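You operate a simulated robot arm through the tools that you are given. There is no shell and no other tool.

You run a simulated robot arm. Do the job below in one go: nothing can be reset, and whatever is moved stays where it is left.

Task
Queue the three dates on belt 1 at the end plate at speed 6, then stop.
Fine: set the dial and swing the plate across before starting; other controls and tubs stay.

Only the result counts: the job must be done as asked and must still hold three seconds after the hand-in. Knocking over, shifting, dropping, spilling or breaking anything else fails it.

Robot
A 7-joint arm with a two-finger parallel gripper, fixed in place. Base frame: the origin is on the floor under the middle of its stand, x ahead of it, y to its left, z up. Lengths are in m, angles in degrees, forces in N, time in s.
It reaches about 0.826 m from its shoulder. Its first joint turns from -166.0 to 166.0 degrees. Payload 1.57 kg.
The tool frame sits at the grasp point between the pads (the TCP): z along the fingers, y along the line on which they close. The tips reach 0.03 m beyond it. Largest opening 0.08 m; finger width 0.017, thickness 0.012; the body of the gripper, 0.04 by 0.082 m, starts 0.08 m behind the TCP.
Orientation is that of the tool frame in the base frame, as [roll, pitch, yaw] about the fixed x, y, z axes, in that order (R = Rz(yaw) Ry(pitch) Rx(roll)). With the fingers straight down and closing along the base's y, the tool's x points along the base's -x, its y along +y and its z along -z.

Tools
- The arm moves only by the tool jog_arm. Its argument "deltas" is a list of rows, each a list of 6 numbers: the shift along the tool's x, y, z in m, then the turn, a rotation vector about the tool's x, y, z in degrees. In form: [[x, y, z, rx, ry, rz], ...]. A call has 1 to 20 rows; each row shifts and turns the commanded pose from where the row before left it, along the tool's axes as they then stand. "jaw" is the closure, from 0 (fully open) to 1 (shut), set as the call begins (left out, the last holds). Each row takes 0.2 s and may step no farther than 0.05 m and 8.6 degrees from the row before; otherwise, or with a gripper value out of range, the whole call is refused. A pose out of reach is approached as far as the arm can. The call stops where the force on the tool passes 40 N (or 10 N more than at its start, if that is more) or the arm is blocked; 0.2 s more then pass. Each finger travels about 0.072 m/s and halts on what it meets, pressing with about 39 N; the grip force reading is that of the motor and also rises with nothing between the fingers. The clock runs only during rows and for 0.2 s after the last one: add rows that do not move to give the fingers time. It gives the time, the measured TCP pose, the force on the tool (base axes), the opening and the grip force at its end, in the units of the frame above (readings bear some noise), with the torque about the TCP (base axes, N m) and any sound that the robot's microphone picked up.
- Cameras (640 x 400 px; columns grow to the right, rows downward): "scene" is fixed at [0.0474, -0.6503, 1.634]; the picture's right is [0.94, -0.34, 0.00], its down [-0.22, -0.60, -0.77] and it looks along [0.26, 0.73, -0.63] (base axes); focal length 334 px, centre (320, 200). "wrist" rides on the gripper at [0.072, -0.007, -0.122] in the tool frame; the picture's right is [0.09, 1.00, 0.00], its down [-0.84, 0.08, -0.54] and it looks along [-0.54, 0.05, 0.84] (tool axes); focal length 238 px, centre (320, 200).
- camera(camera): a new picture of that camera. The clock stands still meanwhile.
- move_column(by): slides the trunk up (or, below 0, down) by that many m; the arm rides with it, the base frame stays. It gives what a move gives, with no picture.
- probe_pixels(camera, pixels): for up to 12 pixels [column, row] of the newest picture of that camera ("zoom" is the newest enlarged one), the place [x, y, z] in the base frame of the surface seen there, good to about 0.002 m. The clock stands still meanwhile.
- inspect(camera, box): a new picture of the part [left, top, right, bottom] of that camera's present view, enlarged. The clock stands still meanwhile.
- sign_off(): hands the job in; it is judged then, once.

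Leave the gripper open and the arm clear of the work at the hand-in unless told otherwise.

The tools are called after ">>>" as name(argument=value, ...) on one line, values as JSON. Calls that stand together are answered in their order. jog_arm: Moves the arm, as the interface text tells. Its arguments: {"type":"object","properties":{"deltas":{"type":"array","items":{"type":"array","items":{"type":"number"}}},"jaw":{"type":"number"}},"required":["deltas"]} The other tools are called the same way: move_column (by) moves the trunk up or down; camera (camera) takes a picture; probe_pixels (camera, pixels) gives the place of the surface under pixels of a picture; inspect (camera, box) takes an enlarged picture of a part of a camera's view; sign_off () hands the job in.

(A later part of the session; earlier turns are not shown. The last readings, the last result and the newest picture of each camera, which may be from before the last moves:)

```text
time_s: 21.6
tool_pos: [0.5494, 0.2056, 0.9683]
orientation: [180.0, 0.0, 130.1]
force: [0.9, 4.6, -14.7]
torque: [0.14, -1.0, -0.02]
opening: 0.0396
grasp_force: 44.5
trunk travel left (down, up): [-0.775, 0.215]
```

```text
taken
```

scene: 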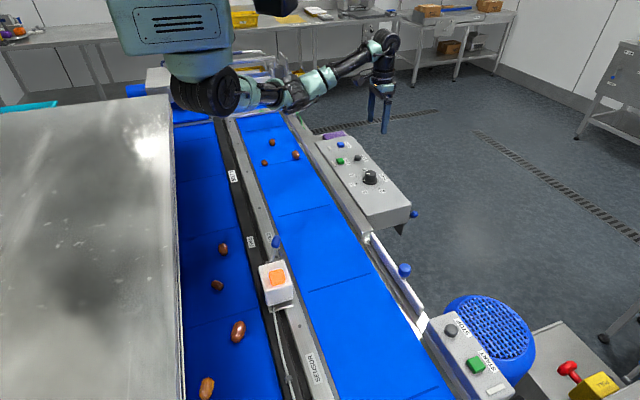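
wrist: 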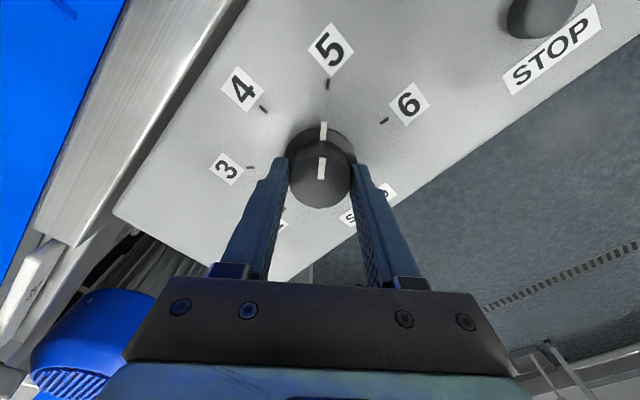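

The dial followed to 5 (pointer in line with the 5 tick). There's a modest -14.7 N on z from the grip. Turning the remaining 50° to 6.

>>> jog_arm(deltas=[[0, 0, 0, 0, 0, 8.33], [0, 0, 0, 0, 0, 8.33], [0, 0, 0, 0, 0, 8.33], [0, 0, 0, 0, 0, 8.33], [0, 0, 0, 0, 0, 8.33], [0, 0, 0, 0, 0, 8.35], [0, 0, 0, 0, 0, 0]])

>>> camera(camera="wrist")

>>> inspect(camera="wrist", box=[250, 60, 410, 160])

```text
time_s: 23.2
tool_pos: [0.5504, 0.2054, 0.9692]
orientation: [179.9, 0.0, 79.9]
force: [6.8, 5.6, -8.1]
torque: [0.42, 0.41, -0.07]
opening: 0.0395
grasp_force: 45.2
trunk travel left (down, up): [-0.775, 0.215]
```

```text
taken
```

wrist: 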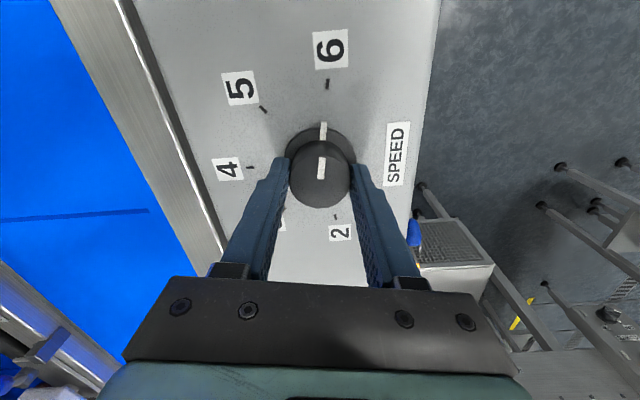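

```text
4.00 times, centred on (330, 110) of wrist
```

zoom: 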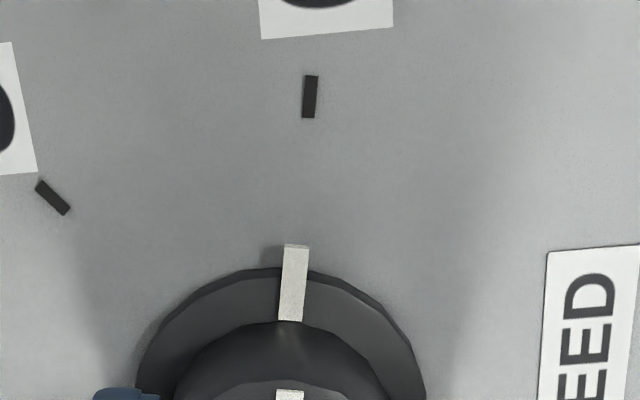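

Pointer is in line with the 6 tick. Opening the jaws, then rising straight up.

>>> jog_arm(deltas=[[0, 0, 0, 0, 0, 0], [0, 0, 0, 0, 0, 0], [0, 0, 0, 0, 0, 0]], jaw=0)

>>> jog_arm(deltas=[[0, 0, -0.03, 0, 0, 0], [0, 0, -0.045, 0, 0, 0], [0, 0, -0.045, 0, 0, 0], [0, 0, -0.045, 0, 0, 0], [0, 0, -0.03, 0, 0, 0], [0, 0, 0, 0, 0, 0]])

>>> camera(camera="wrist")

>>> inspect(camera="scene", box=[310, 120, 430, 230])

```text
time_s: 24.0
tool_pos: [0.5488, 0.2051, 0.9688]
orientation: [-179.9, 0.1, 80.1]
force: [0.7, 0.3, -0.2]
torque: [-0.05, -0.01, 0.0]
opening: 0.0798
grasp_force: 0.0
trunk travel left (down, up): [-0.775, 0.215]
```

```text
time_s: 25.4
tool_pos: [0.5478, 0.2066, 1.1623]
orientation: [-180.0, 0.0, 80.1]
force: [-0.6, -0.2, -0.2]
torque: [-0.01, -0.02, 0.04]
opening: 0.0799
grasp_force: 0.0
trunk travel left (down, up): [-0.775, 0.215]
```

```text
taken
```

wrist: 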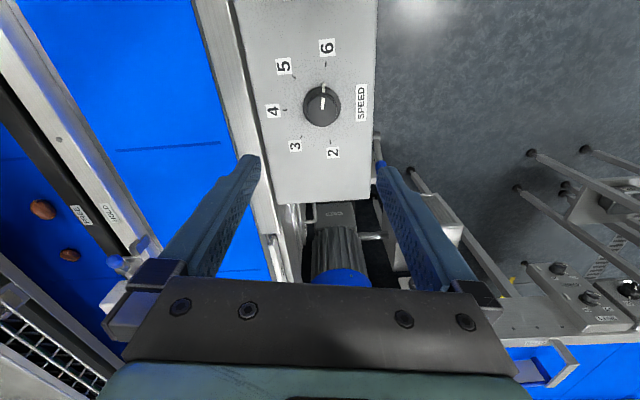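

```text
3.64 times, centred on (370, 175) of scene
```

zoom: 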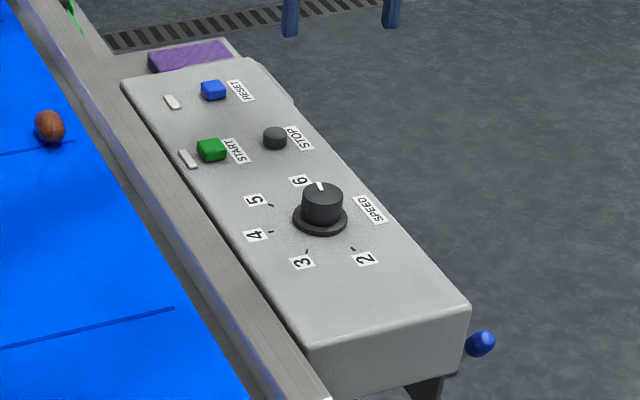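

Dial confirmed at 6 in both views. Now for the plate: turning the tool by -190° (to yaw -90) so I can rotate along with the plate while it swings.

>>> jog_arm(deltas=[[0, 0, 0, 0, 0, -8.3], [0, 0, 0, 0, 0, -8.3], [0, 0, 0, 0, 0, -8.3], [0, 0, 0, 0, 0, -8.3], [0, 0, 0, 0, 0, -8.3], [0, 0, 0, 0, 0, -8.3], [0, 0, 0, 0, 0, -8.3], [0, 0, 0, 0, 0, -8.3], [0, 0, 0, 0, 0, -8.3], [0, 0, 0, 0, 0, -8.3], [0, 0, 0, 0, 0, -8.3], [0, 0, 0, 0, 0, -8.3], [0, 0, 0, 0, 0, -8.3], [0, 0, 0, 0, 0, -8.3], [0, 0, 0, 0, 0, -8.3], [0, 0, 0, 0, 0, -8.3], [0, 0, 0, 0, 0, -8.3], [0, 0, 0, 0, 0, -8.3], [0, 0, 0, 0, 0, -8.3], [0, 0, 0, 0, 0, -8.3]])

>>> jog_arm(deltas=[[0, 0, 0, 0, 0, -8.0], [0, 0, 0, 0, 0, -8.0], [0, 0, 0, 0, 0, -8.0], [0, 0, 0, 0, 0, 0]])

```text
time_s: 29.6
tool_pos: [0.5504, 0.2049, 1.1649]
orientation: [179.9, 0.0, -113.9]
force: [-0.9, -0.5, -0.1]
torque: [0.0, 0.01, 0.01]
opening: 0.08
grasp_force: 0.1
trunk travel left (down, up): [-0.775, 0.215]
```

```text
time_s: 30.6
tool_pos: [0.549, 0.2054, 1.1632]
orientation: [-180.0, -0.1, -89.8]
force: [-1.0, -0.3, 0.5]
torque: [0.03, 0.0, 0.0]
opening: 0.0802
grasp_force: 0.1
trunk travel left (down, up): [-0.775, 0.215]
```

Yaw is -90 now. Travelling at z≈1.16 to above the plate's knob at (0.432,-0.216).

>>> jog_arm(deltas=[[0.0422, 0.0117, 0, 0, 0, 0], [0.0422, 0.0117, 0, 0, 0, 0], [0.0422, 0.0117, 0, 0, 0, 0], [0.0422, 0.0117, 0, 0, 0, 0], [0.0422, 0.0117, 0, 0, 0, 0], [0.0422, 0.0117, 0, 0, 0, 0], [0.0422, 0.0117, 0, 0, 0, 0], [0.0422, 0.0117, 0, 0, 0, 0], [0.0422, 0.0117, 0, 0, 0, 0], [0.0422, 0.0117, 0, 0, 0, 0], [0, 0, 0, 0, 0, 0]])

>>> camera(camera="wrist")

>>> camera(camera="scene")

```text
time_s: 33.0
tool_pos: [0.4307, -0.219, 1.1653]
orientation: [180.0, 0.0, -89.9]
force: [0.1, 1.2, -0.2]
torque: [-0.02, 0.0, -0.01]
opening: 0.08
grasp_force: 0.1
trunk travel left (down, up): [-0.775, 0.215]
```

```text
taken
```

wrist: 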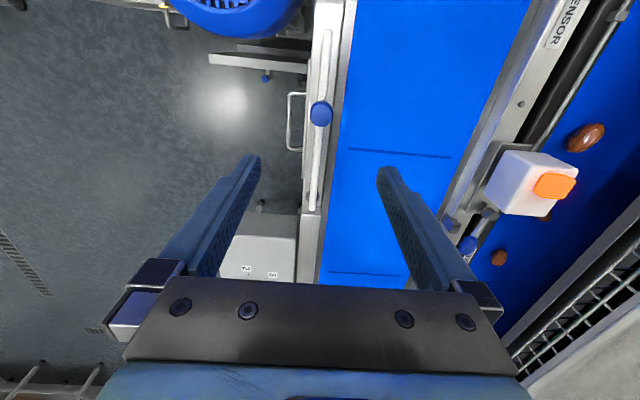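

```text
taken
```

scene: 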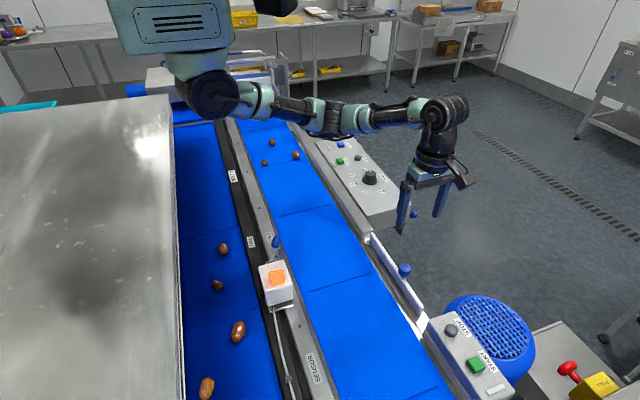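

The plate knob is at wrist (320,114). Measuring the knob, plate, pivot and stop block from this view.

>>> probe_pixels(camera="wrist", pixels=[[320, 114], [311, 114], [330, 114], [320, 105], [320, 122], [325, 40], [316, 195], [314, 205], [450, 225], [457, 213], [467, 244], [490, 215]])

>>> inspect(camera="wrist", box=[280, 80, 360, 220])

>>> inspect(camera="wrist", box=[420, 130, 600, 270])

```text
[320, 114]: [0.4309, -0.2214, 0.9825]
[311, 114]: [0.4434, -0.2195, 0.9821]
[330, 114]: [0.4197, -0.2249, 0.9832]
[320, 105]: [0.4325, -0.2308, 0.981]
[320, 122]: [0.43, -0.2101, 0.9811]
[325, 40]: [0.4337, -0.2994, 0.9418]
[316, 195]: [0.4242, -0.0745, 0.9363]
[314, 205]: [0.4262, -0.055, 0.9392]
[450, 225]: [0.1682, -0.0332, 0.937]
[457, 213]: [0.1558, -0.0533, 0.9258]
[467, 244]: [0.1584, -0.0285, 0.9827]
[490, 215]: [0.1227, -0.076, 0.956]
```

```text
2.86 times, centred on (320, 150) of wrist
```

zoom: 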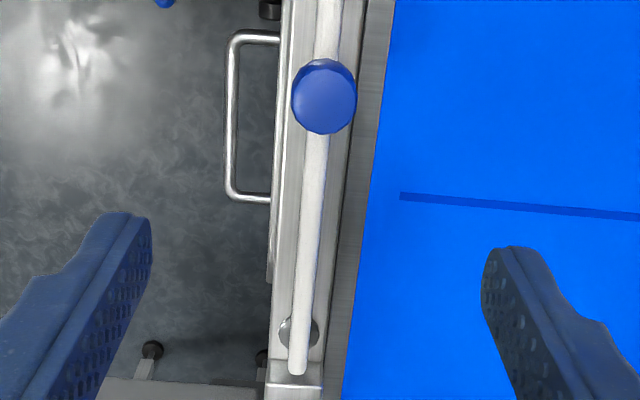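

```text
2.86 times, centred on (510, 200) of wrist
```

zoom: 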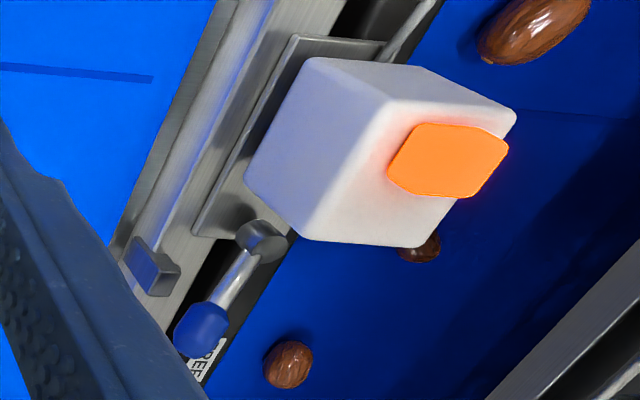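

Knob centre ≈(0.431,-0.219), and I'm right above it. The FREE/HOLD lever belongs to the sensor bracket, so it stays. Descending with open jaws to z 0.982 (tips 0.952, above plate top 0.94).

>>> jog_arm(deltas=[[0.001, -0.0005, 0.045, 0, 0, 0], [0, 0, 0.045, 0, 0, 0], [0, 0, 0.045, 0, 0, 0], [0, 0, 0.03, 0, 0, 0], [0, 0, 0.018, 0, 0, 0], [0, 0, 0, 0, 0, 0]])

>>> camera(camera="wrist")

>>> inspect(camera="scene", box=[350, 200, 480, 320])

```text
time_s: 34.4
tool_pos: [0.4319, -0.219, 0.9788]
orientation: [-179.9, 0.0, -90.0]
force: [0.2, 0.1, -0.3]
torque: [0.01, 0.02, -0.01]
opening: 0.08
grasp_force: 0.1
trunk travel left (down, up): [-0.775, 0.215]
```

```text
taken
```

wrist: 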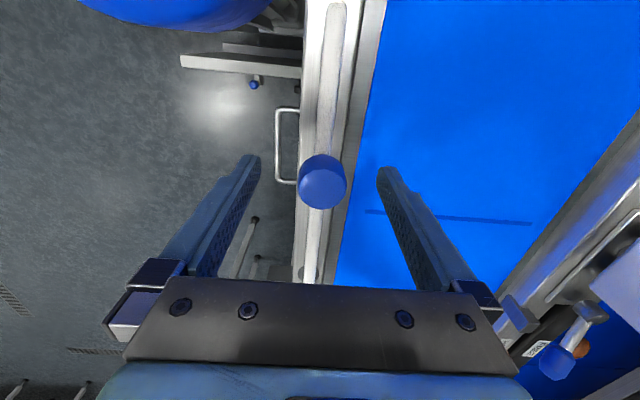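

```text
3.33 times, centred on (415, 260) of scene
```

zoom: 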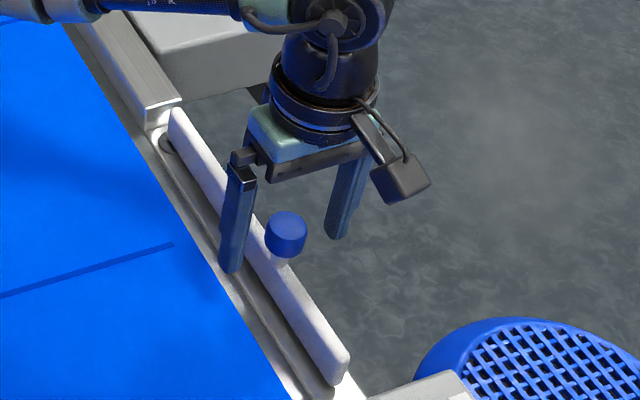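

Knob lies between the fingers at (322,183). Partly closing the jaws (about 0.032 m opening) to cage the knob without squeezing.

>>> jog_arm(deltas=[[0, 0, 0, 0, 0, 0], [0, 0, 0, 0, 0, 0], [0, 0, 0, 0, 0, 0]], jaw=0.62)

>>> camera(camera="wrist")

```text
time_s: 35.2
tool_pos: [0.4313, -0.2188, 0.9797]
orientation: [180.0, 0.0, -89.9]
force: [-0.9, 0.5, -1.1]
torque: [-0.01, 0.0, 0.02]
opening: 0.0318
grasp_force: 0.7
trunk travel left (down, up): [-0.775, 0.215]
```

```text
taken
```

wrist: 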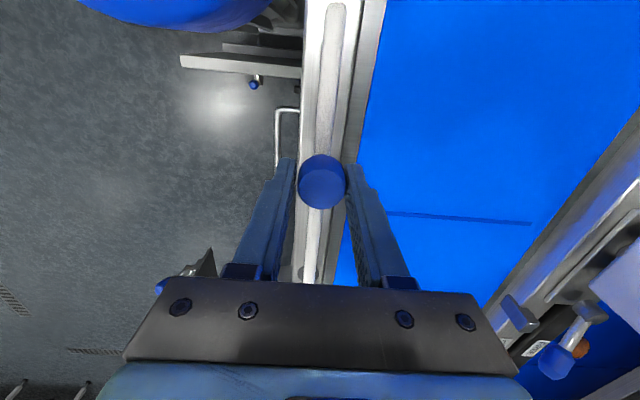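

Caged with a small clearance and no force. Swinging the first ~30° along the arc, turning with the plate.

>>> jog_arm(deltas=[[-0.0004, 0.0113, 0, 0, 0, 3.75], [-0.0004, 0.0113, 0, 0, 0, 3.75], [-0.0004, 0.0113, 0, 0, 0, 3.75], [-0.0004, 0.0113, 0, 0, 0, 3.75], [-0.0004, 0.0113, 0, 0, 0, 3.75], [-0.0004, 0.0113, 0, 0, 0, 3.75], [-0.0004, 0.0113, 0, 0, 0, 3.75], [-0.0004, 0.0113, 0, 0, 0, 3.75], [0, 0, 0, 0, 0, 0]])

>>> camera(camera="wrist")

>>> camera(camera="scene")

```text
time_s: 37.2
tool_pos: [0.3462, -0.1942, 0.9802]
orientation: [-179.9, 0.0, -120.0]
force: [-1.4, -0.3, 0.0]
torque: [-0.03, 0.0, -0.01]
opening: 0.0307
grasp_force: 0.0
trunk travel left (down, up): [-0.775, 0.215]
```

```text
taken
```

wrist: 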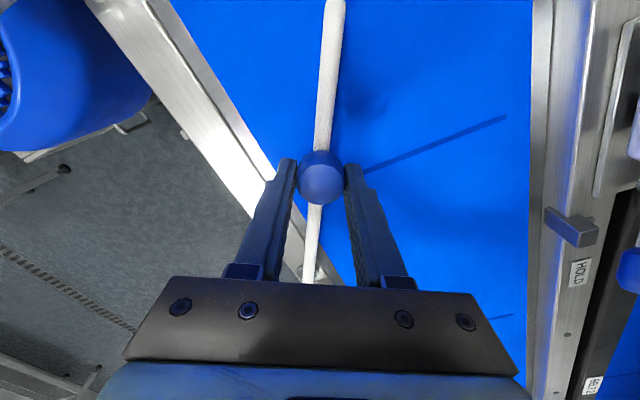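

```text
taken
```

scene: 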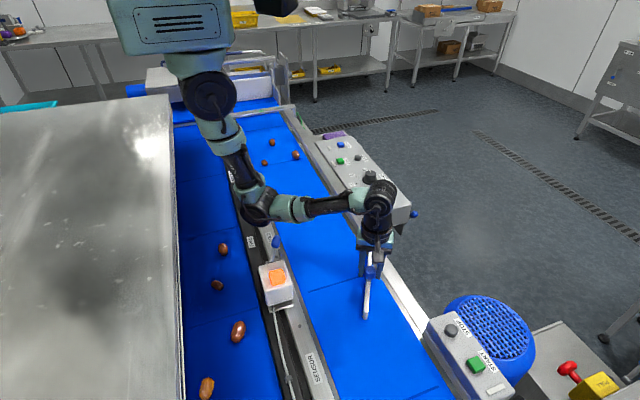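

The plate swings with me. The arm's elbow appears near scene (255,205), above the sensor; checking its height before continuing.

>>> probe_pixels(camera="scene", pixels=[[255, 205], [255, 222], [235, 165], [275, 215], [290, 210], [310, 208], [340, 205], [350, 190], [245, 215], [210, 100], [368, 300], [378, 250]])

>>> inspect(camera="scene", box=[180, 60, 420, 330])

```text
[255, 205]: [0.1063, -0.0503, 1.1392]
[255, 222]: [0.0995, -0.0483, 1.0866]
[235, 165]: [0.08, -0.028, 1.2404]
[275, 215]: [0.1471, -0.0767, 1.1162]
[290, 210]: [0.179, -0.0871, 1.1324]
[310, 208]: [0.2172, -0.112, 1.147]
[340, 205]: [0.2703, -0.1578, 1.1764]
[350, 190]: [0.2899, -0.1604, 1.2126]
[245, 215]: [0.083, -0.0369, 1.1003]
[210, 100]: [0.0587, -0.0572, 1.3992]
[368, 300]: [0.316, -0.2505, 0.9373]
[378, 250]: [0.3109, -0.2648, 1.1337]
```

```text
1.48 times, centred on (300, 195) of scene
```

zoom: 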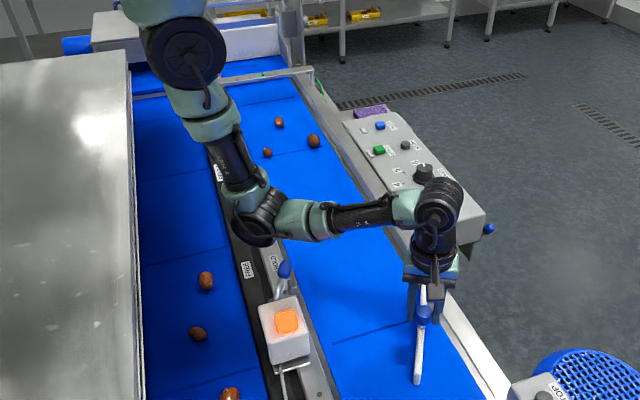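

Elbow's lowest surface is about z 1.08, the sensor top is 1.027; that gets tight as I come closer. I'll open the jaws and raise the trunk by 0.15 m for clearance, then come back down onto the knob.

>>> jog_arm(deltas=[[0, 0, 0, 0, 0, 0], [0, 0, 0, 0, 0, 0], [0, 0, 0, 0, 0, 0]], jaw=0)

>>> move_column(by=0.15)

>>> camera(camera="scene")

>>> camera(camera="wrist")

```text
time_s: 38.0
tool_pos: [0.3468, -0.1949, 0.9814]
orientation: [179.9, -0.1, -120.0]
force: [0.9, 0.0, -0.3]
torque: [-0.01, -0.04, 0.04]
opening: 0.0801
grasp_force: 0.0
trunk travel left (down, up): [-0.775, 0.215]
```

```text
time_s: 39.8
tool_pos: [0.3478, -0.1944, 1.1301]
orientation: [-180.0, -0.1, -120.0]
force: [0.3, 0.8, -0.3]
torque: [-0.01, 0.01, 0.02]
opening: 0.08
grasp_force: 0.0
trunk travel left (down, up): [-0.925, 0.065]
```

```text
taken
```

scene: 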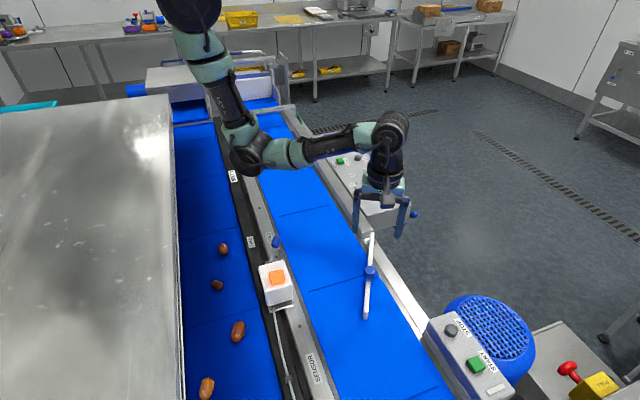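

```text
taken
```

wrist: 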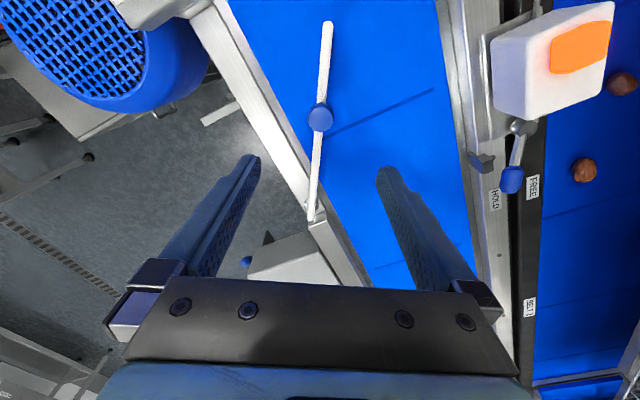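

The plate stays where left. From this good view I'm probing knob (319,117), plate ends, and stop block (485,163).

>>> probe_pixels(camera="wrist", pixels=[[319, 118], [310, 118], [329, 118], [319, 110], [319, 126], [328, 25], [325, 60], [317, 160], [313, 205], [311, 216], [478, 163], [490, 160]])

>>> inspect(camera="wrist", box=[440, 120, 560, 220])

>>> inspect(camera="wrist", box=[270, 0, 370, 240])

```text
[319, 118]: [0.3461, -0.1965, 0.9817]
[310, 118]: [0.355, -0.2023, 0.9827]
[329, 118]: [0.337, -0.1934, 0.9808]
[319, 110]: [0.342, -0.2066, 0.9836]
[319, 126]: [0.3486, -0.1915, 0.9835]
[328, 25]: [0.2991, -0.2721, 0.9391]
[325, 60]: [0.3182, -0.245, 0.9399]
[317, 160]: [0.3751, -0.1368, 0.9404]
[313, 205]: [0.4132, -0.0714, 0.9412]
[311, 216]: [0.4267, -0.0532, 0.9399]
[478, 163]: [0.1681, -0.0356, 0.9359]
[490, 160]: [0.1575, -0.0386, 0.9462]
```

```text
4.00 times, centred on (500, 170) of wrist
```

zoom: 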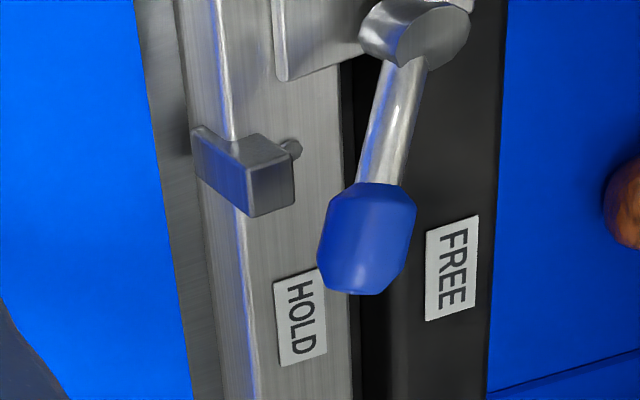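

```text
1.67 times, centred on (320, 120) of wrist
```

zoom: 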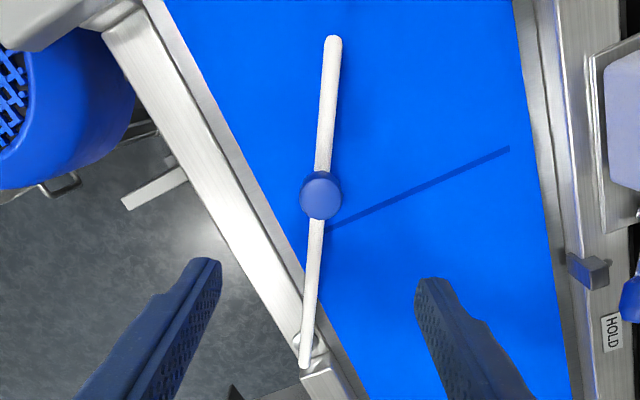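

Plate is at 30.2° with pivot ≈(0.431,-0.046). Going back down onto the knob with open jaws, then caging again.

>>> jog_arm(deltas=[[0, -0.001, 0.04, 0, 0, 0], [0, 0, 0.04, 0, 0, 0], [0, 0, 0.04, 0, 0, 0], [0, 0, 0.02, 0, 0, 0], [0, 0, 0.01, 0, 0, 0], [0, 0, 0, 0, 0, 0]], jaw=0)

>>> jog_arm(deltas=[[0, 0, 0, 0, 0, 0], [0, 0, 0, 0, 0, 0], [0, 0, 0, 0, 0, 0]], jaw=0.62)

>>> camera(camera="wrist")

```text
time_s: 41.1
tool_pos: [0.3463, -0.1953, 0.9816]
orientation: [-180.0, 0.0, -120.0]
force: [0.4, 0.6, 0.9]
torque: [0.0, 0.02, -0.03]
opening: 0.08
grasp_force: 0.1
trunk travel left (down, up): [-0.925, 0.065]
```

```text
time_s: 42.0
tool_pos: [0.3473, -0.1944, 0.9821]
orientation: [-180.0, 0.1, -120.0]
force: [-0.4, 0.7, 0.1]
torque: [-0.01, 0.03, -0.02]
opening: 0.0302
grasp_force: 0.1
trunk travel left (down, up): [-0.925, 0.065]
```

```text
taken
```

wrist: 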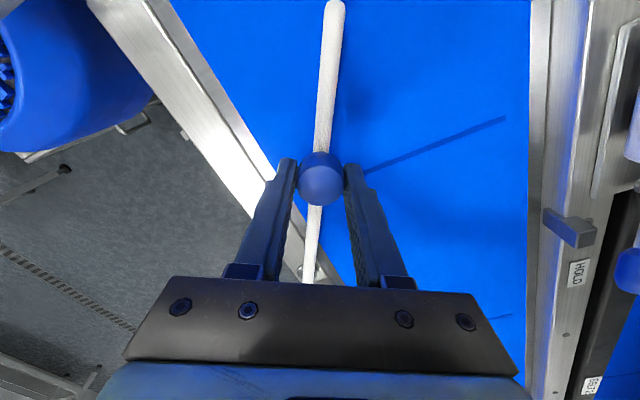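

Caged again. Swinging on by another ~45° and checking the elbow clearance.

>>> jog_arm(deltas=[[-0.0004, 0.0113, 0, 0, 0, 3.75], [-0.0004, 0.0113, 0, 0, 0, 3.75], [-0.0004, 0.0113, 0, 0, 0, 3.75], [-0.0004, 0.0113, 0, 0, 0, 3.75], [-0.0004, 0.0113, 0, 0, 0, 3.75], [-0.0004, 0.0113, 0, 0, 0, 3.75], [-0.0004, 0.0113, 0, 0, 0, 3.75], [-0.0004, 0.0113, 0, 0, 0, 3.75], [-0.0004, 0.0113, 0, 0, 0, 3.75], [-0.0004, 0.0113, 0, 0, 0, 3.75], [-0.0004, 0.0113, 0, 0, 0, 3.75], [-0.0004, 0.0113, 0, 0, 0, 3.75], [0, 0, 0, 0, 0, 0]])

>>> camera(camera="wrist")

>>> camera(camera="scene")

```text
time_s: 44.8
tool_pos: [0.2686, -0.0874, 0.9819]
orientation: [-179.9, -0.1, -164.9]
force: [1.3, 1.1, 0.6]
torque: [0.02, 0.02, 0.01]
opening: 0.031
grasp_force: 0.4
trunk travel left (down, up): [-0.925, 0.065]
```

```text
taken
```

wrist: 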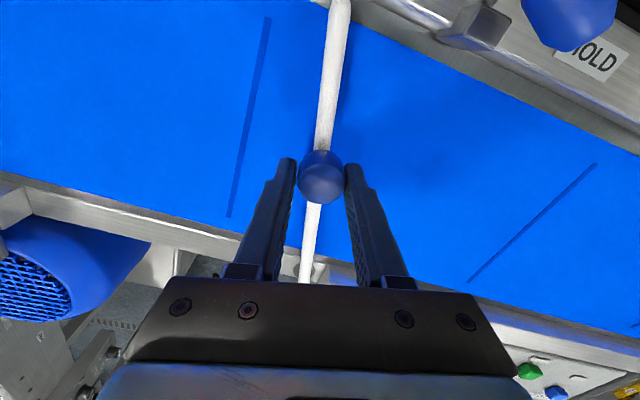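

```text
taken
```

scene: 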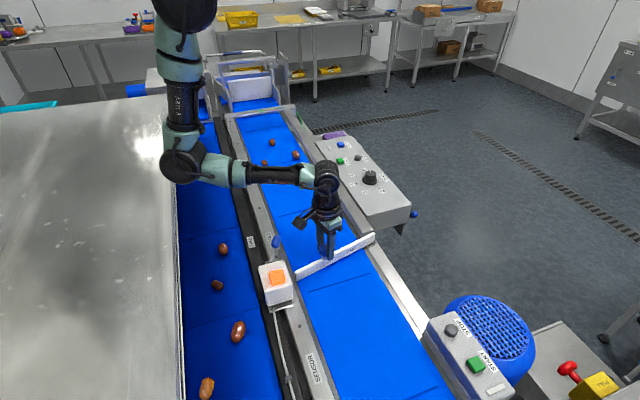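

Plate is at ~75° and the arm is well clear. Continuing slowly toward the stop block, with smaller steps at the end.

>>> jog_arm(deltas=[[-0.0004, 0.0113, 0, 0, 0, 3.75], [-0.0004, 0.0113, 0, 0, 0, 3.75], [-0.0004, 0.0113, 0, 0, 0, 3.75], [-0.0001, 0.0057, 0, 0, 0, 1.88], [-0.0001, 0.0057, 0, 0, 0, 1.87], [0, 0, 0, 0, 0, 0]])

>>> camera(camera="wrist")

>>> inspect(camera="scene", box=[240, 190, 400, 310])

```text
time_s: 46.1
tool_pos: [0.2623, -0.046, 0.9813]
orientation: [-179.9, 0.2, 179.9]
force: [2.1, -7.2, -0.4]
torque: [-0.05, -0.08, 0.09]
opening: 0.0377
grasp_force: 4.2
trunk travel left (down, up): [-0.925, 0.065]
```

```text
taken
```

wrist: 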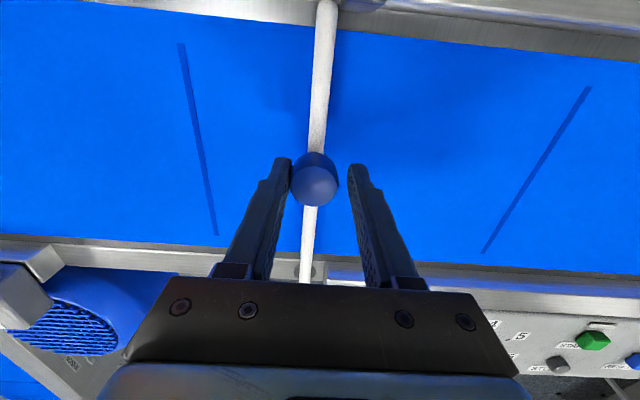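

```text
3.33 times, centred on (320, 250) of scene
```

zoom: 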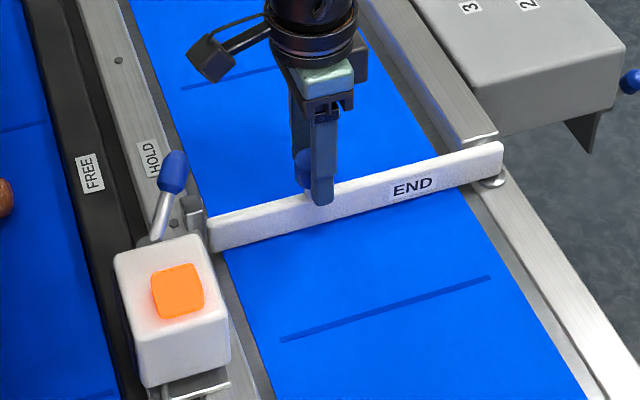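

The END-labelled plate now lies across, at the stop block, and I feel -7 N resisting on y. I'll nudge 3 mm more to make sure it's seated.

>>> jog_arm(deltas=[[0, 0.0015, 0, 0, 0, 0], [0, 0.0015, 0, 0, 0, 0], [0, 0, 0, 0, 0, 0]])

>>> inspect(camera="scene", box=[250, 210, 350, 290])

```text
time_s: 47.0
tool_pos: [0.2612, -0.0439, 0.981]
orientation: [-180.0, 0.1, -179.9]
force: [4.0, -12.9, -3.1]
torque: [-0.07, -0.15, 0.11]
opening: 0.0425
grasp_force: 6.5
trunk travel left (down, up): [-0.925, 0.065]
```

```text
5.00 times, centred on (300, 250) of scene
```

zoom: 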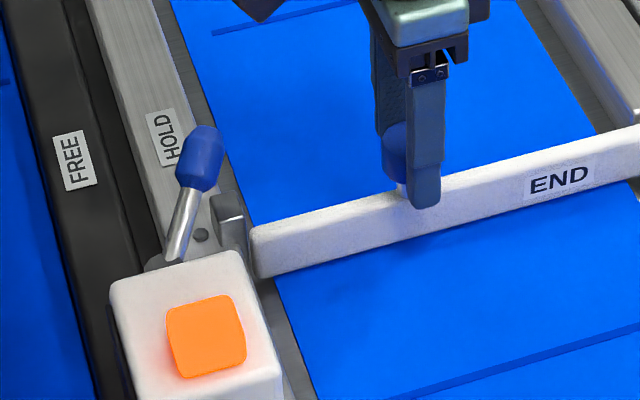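

Seated against the block (force rises to 13 N with no more motion). Backing off slightly, opening the jaws and rising.

>>> jog_arm(deltas=[[0, -0.004, 0, 0, 0, 0], [0, 0, 0, 0, 0, 0], [0, 0, 0, 0, 0, 0]], jaw=0)

>>> jog_arm(deltas=[[0, 0, -0.03, 0, 0, 0], [0, 0, -0.045, 0, 0, 0], [0, 0, -0.045, 0, 0, 0], [0, 0, -0.045, 0, 0, 0], [0, 0, 0, 0, 0, 0]])

>>> camera(camera="wrist")

>>> camera(camera="scene")

```text
time_s: 47.8
tool_pos: [0.2601, -0.0447, 0.9821]
orientation: [179.9, 0.0, -179.9]
force: [0.0, -0.3, 0.6]
torque: [-0.02, -0.04, 0.02]
opening: 0.0799
grasp_force: 0.0
trunk travel left (down, up): [-0.925, 0.065]
```

```text
time_s: 49.0
tool_pos: [0.256, -0.0427, 1.1344]
orientation: [179.6, -0.5, 180.0]
force: [0.5, 0.2, 0.3]
torque: [0.01, 0.0, 0.02]
opening: 0.08
grasp_force: 0.1
out of reach, approached as far as the arm can: row 4
trunk travel left (down, up): [-0.925, 0.065]
```

```text
taken
```

wrist: 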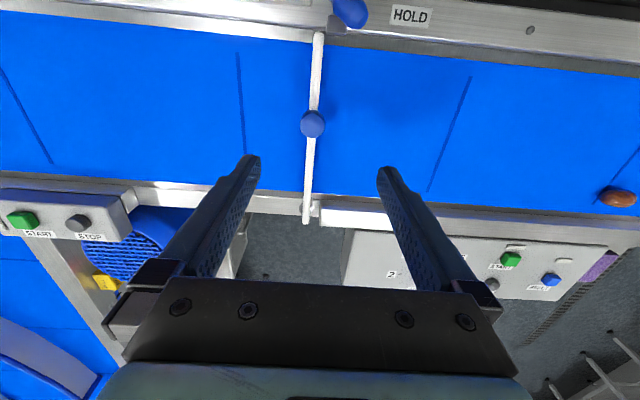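

```text
taken
```

scene: 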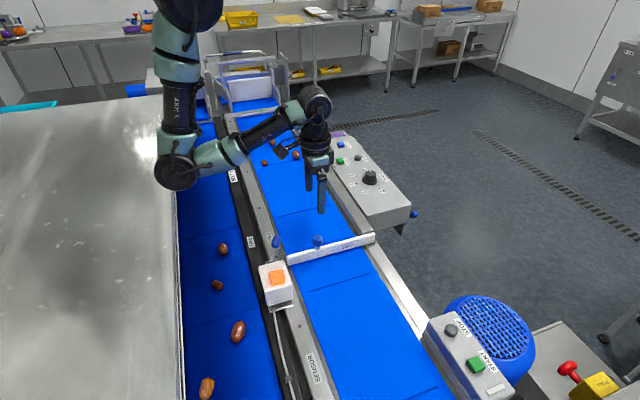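

The plate stands across, pivot to stop block. Now I'm closing the jaws and travelling up and over to above START (0.493,0.347), then I'll lower the trunk again.

>>> jog_arm(deltas=[[-0.0236, 0.039, -0.006, 0, 0, 0], [-0.0236, 0.039, -0.006, 0, 0, 0], [-0.0236, 0.039, -0.006, 0, 0, 0], [-0.0236, 0.039, -0.006, 0, 0, 0], [-0.0236, 0.039, -0.006, 0, 0, 0], [-0.0236, 0.039, -0.006, 0, 0, 0], [-0.0236, 0.039, -0.006, 0, 0, 0], [-0.0236, 0.039, -0.006, 0, 0, 0], [-0.0236, 0.039, -0.006, 0, 0, 0], [-0.0236, 0.039, -0.006, 0, 0, 0], [0, 0, 0, 0, 0, 0]], jaw=1)

>>> camera(camera="scene")

```text
time_s: 51.4
tool_pos: [0.4442, 0.2327, 1.1996]
orientation: [179.9, 0.1, 180.0]
force: [-0.2, -0.1, -1.0]
torque: [0.0, 0.02, -0.03]
opening: 0.0003
grasp_force: 21.5
out of reach, approached as far as the arm can: row 8, 9, 10
trunk travel left (down, up): [-0.925, 0.065]
```

```text
taken
```

scene: 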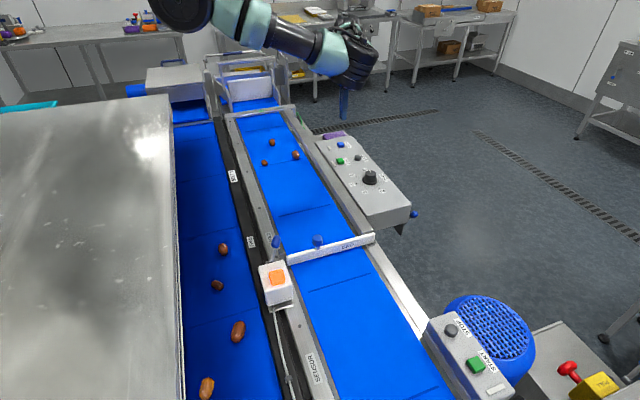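

Out of reach with the trunk that high; the tool holds at (0.444,0.233,1.20). Lowering the trunk by 0.15 m (tips will be at ~1.02, clear of everything).

>>> move_column(by=-0.15)

>>> camera(camera="scene")

>>> camera(camera="wrist")

```text
time_s: 53.1
tool_pos: [0.4458, 0.2338, 1.0483]
orientation: [179.8, 0.1, -180.0]
force: [0.9, 0.6, 0.1]
torque: [0.0, -0.01, -0.02]
opening: 0.0
grasp_force: 21.5
trunk travel left (down, up): [-0.775, 0.215]
```

```text
taken
```

scene: 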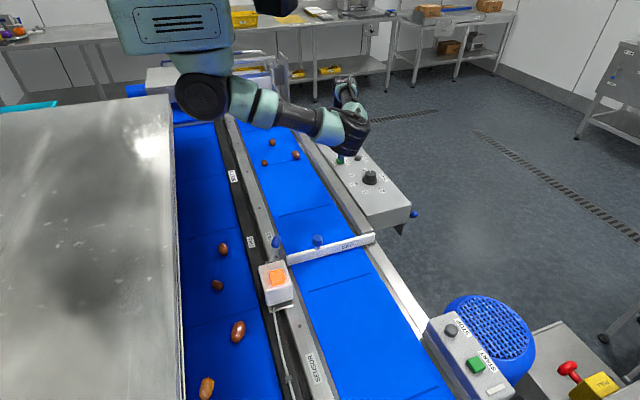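

```text
taken
```

wrist: 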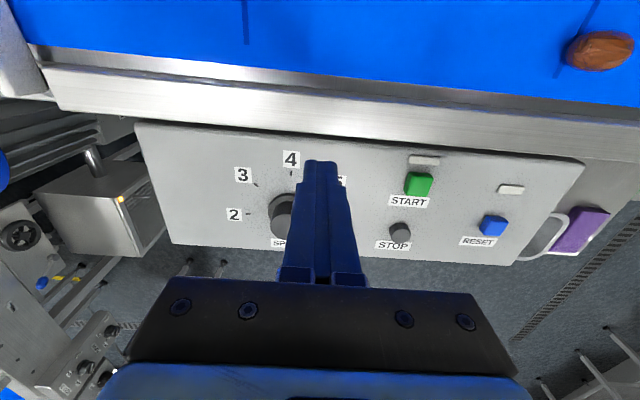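

The arm configuration looks different (joint near (345,130)). Checking the heights of those links over the panel.

>>> probe_pixels(camera="scene", pixels=[[345, 130], [350, 150], [325, 125], [290, 115], [345, 90], [348, 105], [360, 125], [255, 105], [340, 160]])

>>> inspect(camera="scene", box=[240, 60, 420, 220])

```text
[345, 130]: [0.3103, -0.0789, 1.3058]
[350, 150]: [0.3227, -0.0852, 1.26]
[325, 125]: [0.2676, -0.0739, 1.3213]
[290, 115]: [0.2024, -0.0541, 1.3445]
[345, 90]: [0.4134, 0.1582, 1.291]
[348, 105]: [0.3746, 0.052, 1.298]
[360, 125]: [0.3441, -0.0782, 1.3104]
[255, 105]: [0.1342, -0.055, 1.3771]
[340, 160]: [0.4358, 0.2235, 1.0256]
```

```text
2.50 times, centred on (330, 140) of scene
```

zoom: 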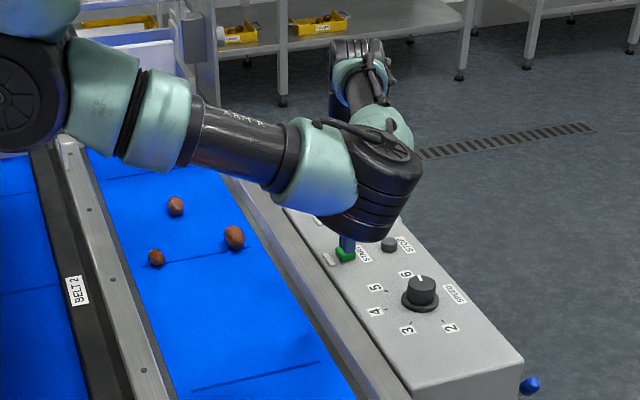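

The elbow is at z≈1.3, well clear. Moving sideways to above START at (0.4925,0.347), staying at z 1.05.

>>> jog_arm(deltas=[[-0.0117, 0.0283, 0, 0, 0, 0], [-0.0117, 0.0283, 0, 0, 0, 0], [-0.0117, 0.0283, 0, 0, 0, 0], [-0.0117, 0.0283, 0, 0, 0, 0], [0, 0, 0, 0, 0, 0]])

>>> camera(camera="wrist")

>>> camera(camera="scene")

```text
time_s: 54.3
tool_pos: [0.444, 0.2329, 1.048]
orientation: [179.9, 0.1, -180.0]
force: [-0.1, 0.5, -0.2]
torque: [-0.03, 0.04, 0.02]
opening: 0.0
grasp_force: 20.9
out of reach, approached as far as the arm can: row 1, 2, 3, 4
trunk travel left (down, up): [-0.775, 0.215]
```

```text
taken
```

wrist: 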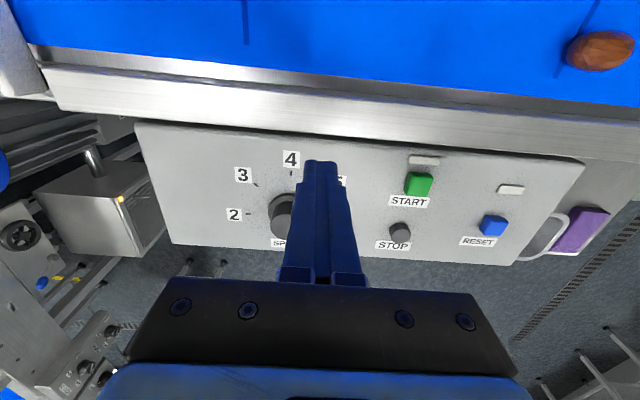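

```text
taken
```

scene: 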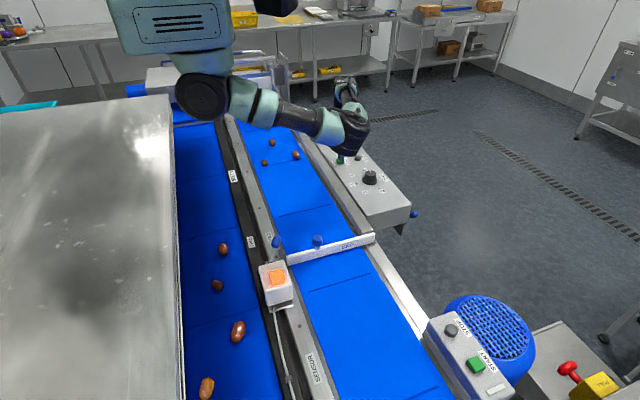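

The arm is stuck against a limit in this elbow posture. I'll retrace to the open start-like pose (0.49,-0.06,1.28) where the posture was good, then approach again.

>>> jog_arm(deltas=[[-0.005, -0.036, -0.029, 0, 0, 0], [-0.005, -0.036, -0.029, 0, 0, 0], [-0.005, -0.036, -0.029, 0, 0, 0], [-0.005, -0.036, -0.029, 0, 0, 0], [-0.005, -0.036, -0.029, 0, 0, 0], [-0.005, -0.036, -0.029, 0, 0, 0], [-0.005, -0.036, -0.029, 0, 0, 0], [-0.005, -0.036, -0.029, 0, 0, 0], [0, 0, 0, 0, 0, 0]])

>>> camera(camera="scene")

```text
time_s: 56.3
tool_pos: [0.4817, -0.0532, 1.1847]
orientation: [179.8, 0.2, -179.9]
force: [0.4, -0.2, 0.1]
torque: [-0.02, -0.02, 0.0]
opening: 0.0001
grasp_force: 21.4
out of reach, approached as far as the arm can: row 5, 6, 7, 8
trunk travel left (down, up): [-0.775, 0.215]
```

```text
taken
```

scene: 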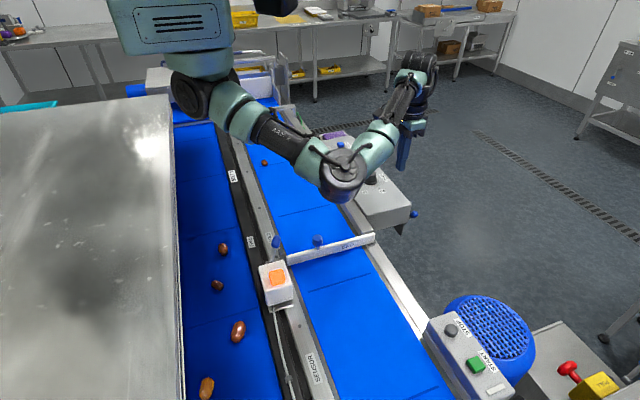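

The elbow has swung to the outer side, and a wrist joint is probably at its limit. Since tool yaw doesn't matter for pressing buttons, I'll unwind the yaw by -64° here and see if it frees the arm.

>>> jog_arm(deltas=[[0, 0, 0, 0, 0, -8], [0, 0, 0, 0, 0, -8], [0, 0, 0, 0, 0, -8], [0, 0, 0, 0, 0, -8], [0, 0, 0, 0, 0, -8], [0, 0, 0, 0, 0, -8], [0, 0, 0, 0, 0, -8], [0, 0, 0, 0, 0, -8], [0, 0, 0, 0, 0, 0]])

>>> jog_arm(deltas=[[0, 0, -0.03, 0, 0, 0], [0, 0, -0.03, 0, 0, 0], [0, 0, -0.03, 0, 0, 0], [0, 0, 0, 0, 0, 0]])

>>> camera(camera="scene")

```text
time_s: 58.3
tool_pos: [0.4815, -0.0524, 1.1847]
orientation: [179.9, 0.2, -115.9]
force: [0.4, 0.8, -0.6]
torque: [0.02, 0.01, -0.05]
opening: 0.0
grasp_force: 21.0
trunk travel left (down, up): [-0.775, 0.215]
```

```text
time_s: 59.3
tool_pos: [0.4819, -0.0534, 1.1835]
orientation: [-179.9, 0.1, -116.0]
force: [0.0, 0.7, -0.6]
torque: [0.0, 0.0, -0.03]
opening: 0.0
grasp_force: 21.1
out of reach, approached as far as the arm can: row 1, 2, 3
trunk travel left (down, up): [-0.775, 0.215]
```

```text
taken
```

scene: 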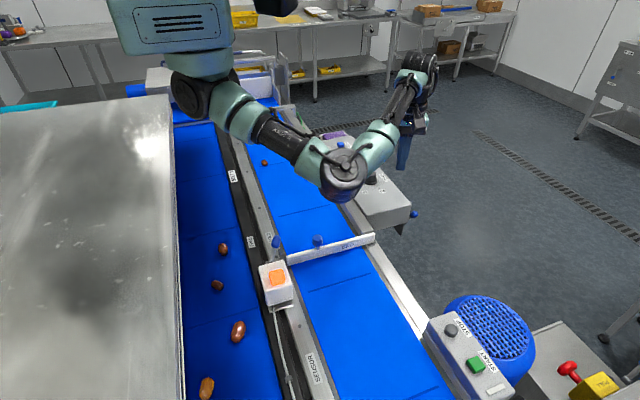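

Not the last joint, then: the forearm rises to the wrist and the tool points down, so the wrist bend is at its limit. Measuring elbow and wrist positions.

>>> probe_pixels(camera="scene", pixels=[[343, 175], [375, 140], [400, 105], [418, 75], [290, 140], [240, 108], [195, 95], [405, 150]])

>>> inspect(camera="scene", box=[160, 40, 460, 220])

>>> camera(camera="wrist")

```text
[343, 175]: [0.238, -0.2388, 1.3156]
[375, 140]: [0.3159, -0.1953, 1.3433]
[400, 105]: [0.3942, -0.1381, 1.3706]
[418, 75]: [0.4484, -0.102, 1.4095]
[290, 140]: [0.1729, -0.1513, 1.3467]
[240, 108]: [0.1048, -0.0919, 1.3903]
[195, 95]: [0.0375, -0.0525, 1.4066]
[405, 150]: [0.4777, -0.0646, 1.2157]
```

```text
2.13 times, centred on (310, 130) of scene
```

zoom: 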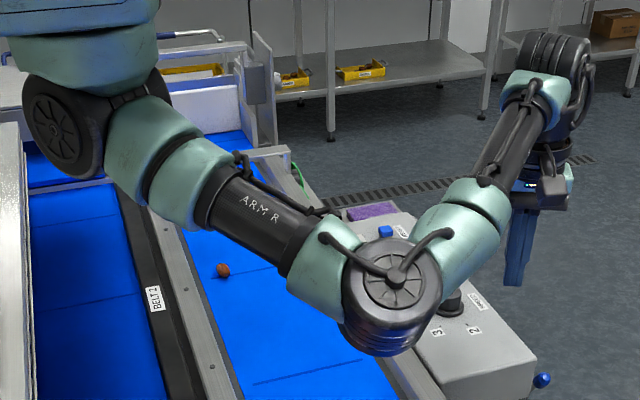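

```text
taken
```

wrist: 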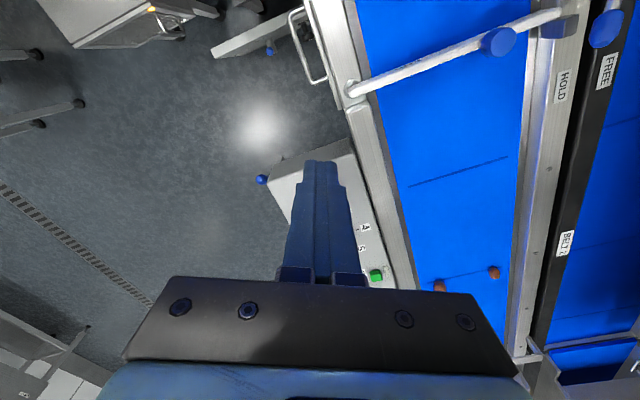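

Estimated limits: wrist bend limits going up here, while joint 7 limited the earlier move; with the yaw now unwound, the START area should be reachable at lower height. Moving down and across to (0.44,0.15,1.06) first.

>>> jog_arm(deltas=[[-0.0274, 0.0211, 0.0206, 0, 0, 0], [-0.0274, 0.0211, 0.0206, 0, 0, 0], [-0.0274, 0.0211, 0.0206, 0, 0, 0], [-0.0274, 0.0211, 0.0206, 0, 0, 0], [-0.0274, 0.0211, 0.0206, 0, 0, 0], [-0.0274, 0.0211, 0.0206, 0, 0, 0], [0, 0, 0, 0, 0, 0]])

>>> camera(camera="scene")

```text
time_s: 60.9
tool_pos: [0.439, 0.1507, 1.0596]
orientation: [-179.9, 0.1, -116.0]
force: [-0.4, -0.1, -0.1]
torque: [0.02, -0.01, -0.01]
opening: 0.0001
grasp_force: 20.9
trunk travel left (down, up): [-0.775, 0.215]
```

```text
taken
```

scene: 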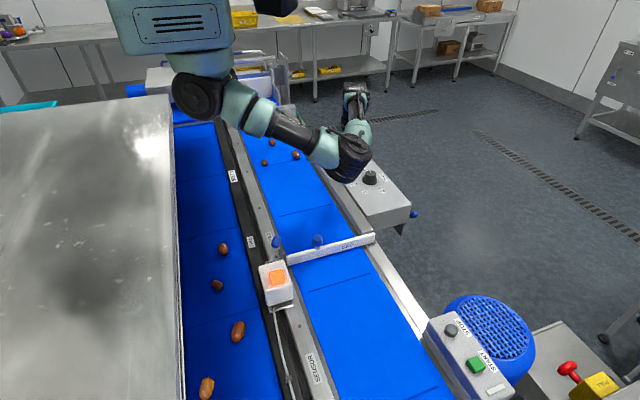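

That worked. Continuing to above START at (0.4925,0.347,1.05).

>>> jog_arm(deltas=[[-0.04, 0.0076, 0.002, 0, 0, 0], [-0.04, 0.0076, 0.002, 0, 0, 0], [-0.04, 0.0076, 0.002, 0, 0, 0], [-0.04, 0.0076, 0.002, 0, 0, 0], [-0.04, 0.0076, 0.002, 0, 0, 0], [0, 0, 0, 0, 0, 0]])

>>> camera(camera="scene")

>>> camera(camera="wrist")

```text
time_s: 62.3
tool_pos: [0.4612, 0.2263, 1.0561]
orientation: [-180.0, 0.2, -116.0]
force: [-0.2, 0.1, -0.2]
torque: [0.0, 0.0, -0.02]
opening: 0.0005
grasp_force: 21.5
out of reach, approached as far as the arm can: row 3, 4, 5
trunk travel left (down, up): [-0.775, 0.215]
```

```text
taken
```

scene: 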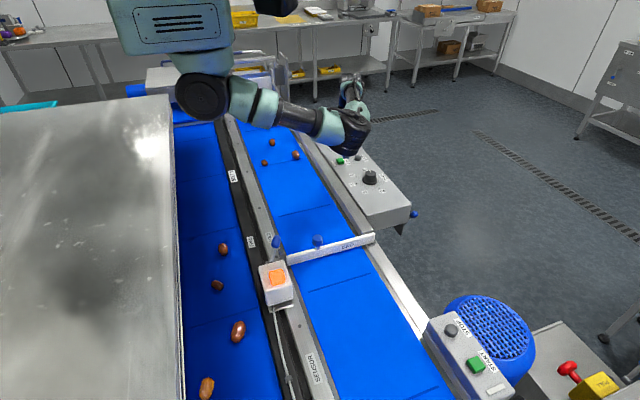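

```text
taken
```

wrist: 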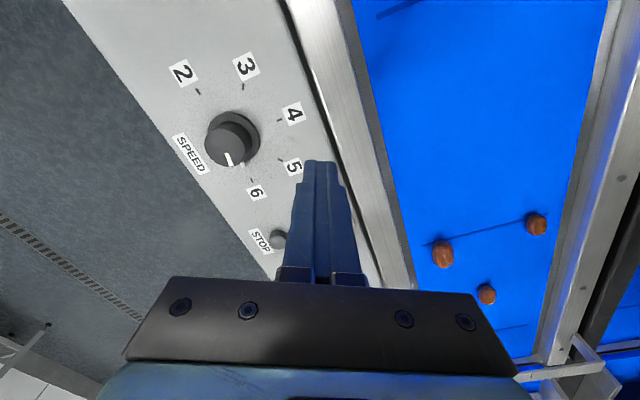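

Still blocked at about the same spot, so it's this elbow posture itself. The elbow was on the +y side in the beginning; it flipped via the elbow-down pose near the plate. I'll retrace: raise the trunk, return above the plate's knob (well above it), then out to (0.43,-0.22) to swing the elbow back.

>>> move_column(by=0.15)

>>> jog_arm(deltas=[[0.04, 0.0078, 0.013, 0, 0, 0], [0.04, 0.0078, 0.013, 0, 0, 0], [0.04, 0.0078, 0.013, 0, 0, 0], [0.04, 0.0078, 0.013, 0, 0, 0], [0, 0, 0, 0, 0, 0]])

>>> camera(camera="scene")

```text
time_s: 64.0
tool_pos: [0.4606, 0.2269, 1.2061]
orientation: [-180.0, 0.2, -116.0]
force: [0.7, 0.2, 0.4]
torque: [0.0, 0.02, 0.0]
opening: 0.0
grasp_force: 21.4
trunk travel left (down, up): [-0.925, 0.065]
```

```text
time_s: 65.2
tool_pos: [0.3616, 0.0968, 1.1539]
orientation: [179.9, 0.3, -115.8]
force: [0.1, -0.1, 0.6]
torque: [0.0, 0.02, -0.02]
opening: 0.0
grasp_force: 21.0
trunk travel left (down, up): [-0.925, 0.065]
```

```text
taken
```

scene: 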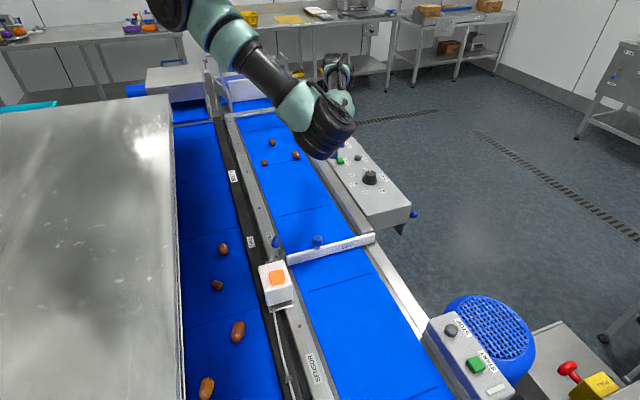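

Elbow still outward. Continuing to (0.27,-0.03,1.08), above the plate knob.

>>> jog_arm(deltas=[[0.0386, 0.0067, 0.0185, 0, 0, 0], [0.0386, 0.0067, 0.0185, 0, 0, 0], [0.0386, 0.0067, 0.0185, 0, 0, 0], [0.0386, 0.0067, 0.0185, 0, 0, 0], [0, 0, 0, 0, 0, 0]])

>>> camera(camera="scene")

```text
time_s: 66.5
tool_pos: [0.269, -0.0284, 1.0795]
orientation: [180.0, 0.2, -115.9]
force: [0.1, 0.8, -0.6]
torque: [0.01, 0.03, -0.01]
opening: 0.0
grasp_force: 20.8
trunk travel left (down, up): [-0.925, 0.065]
```

```text
taken
```

scene: 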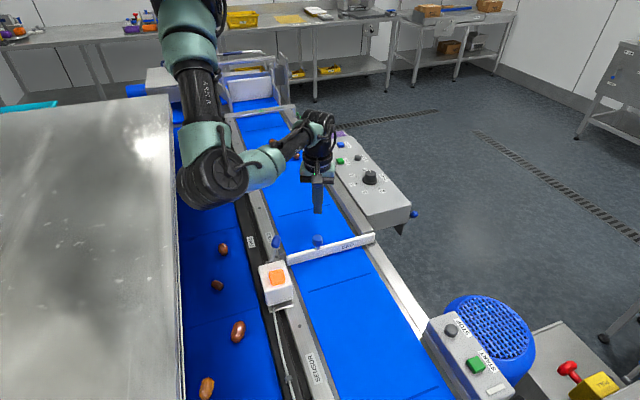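

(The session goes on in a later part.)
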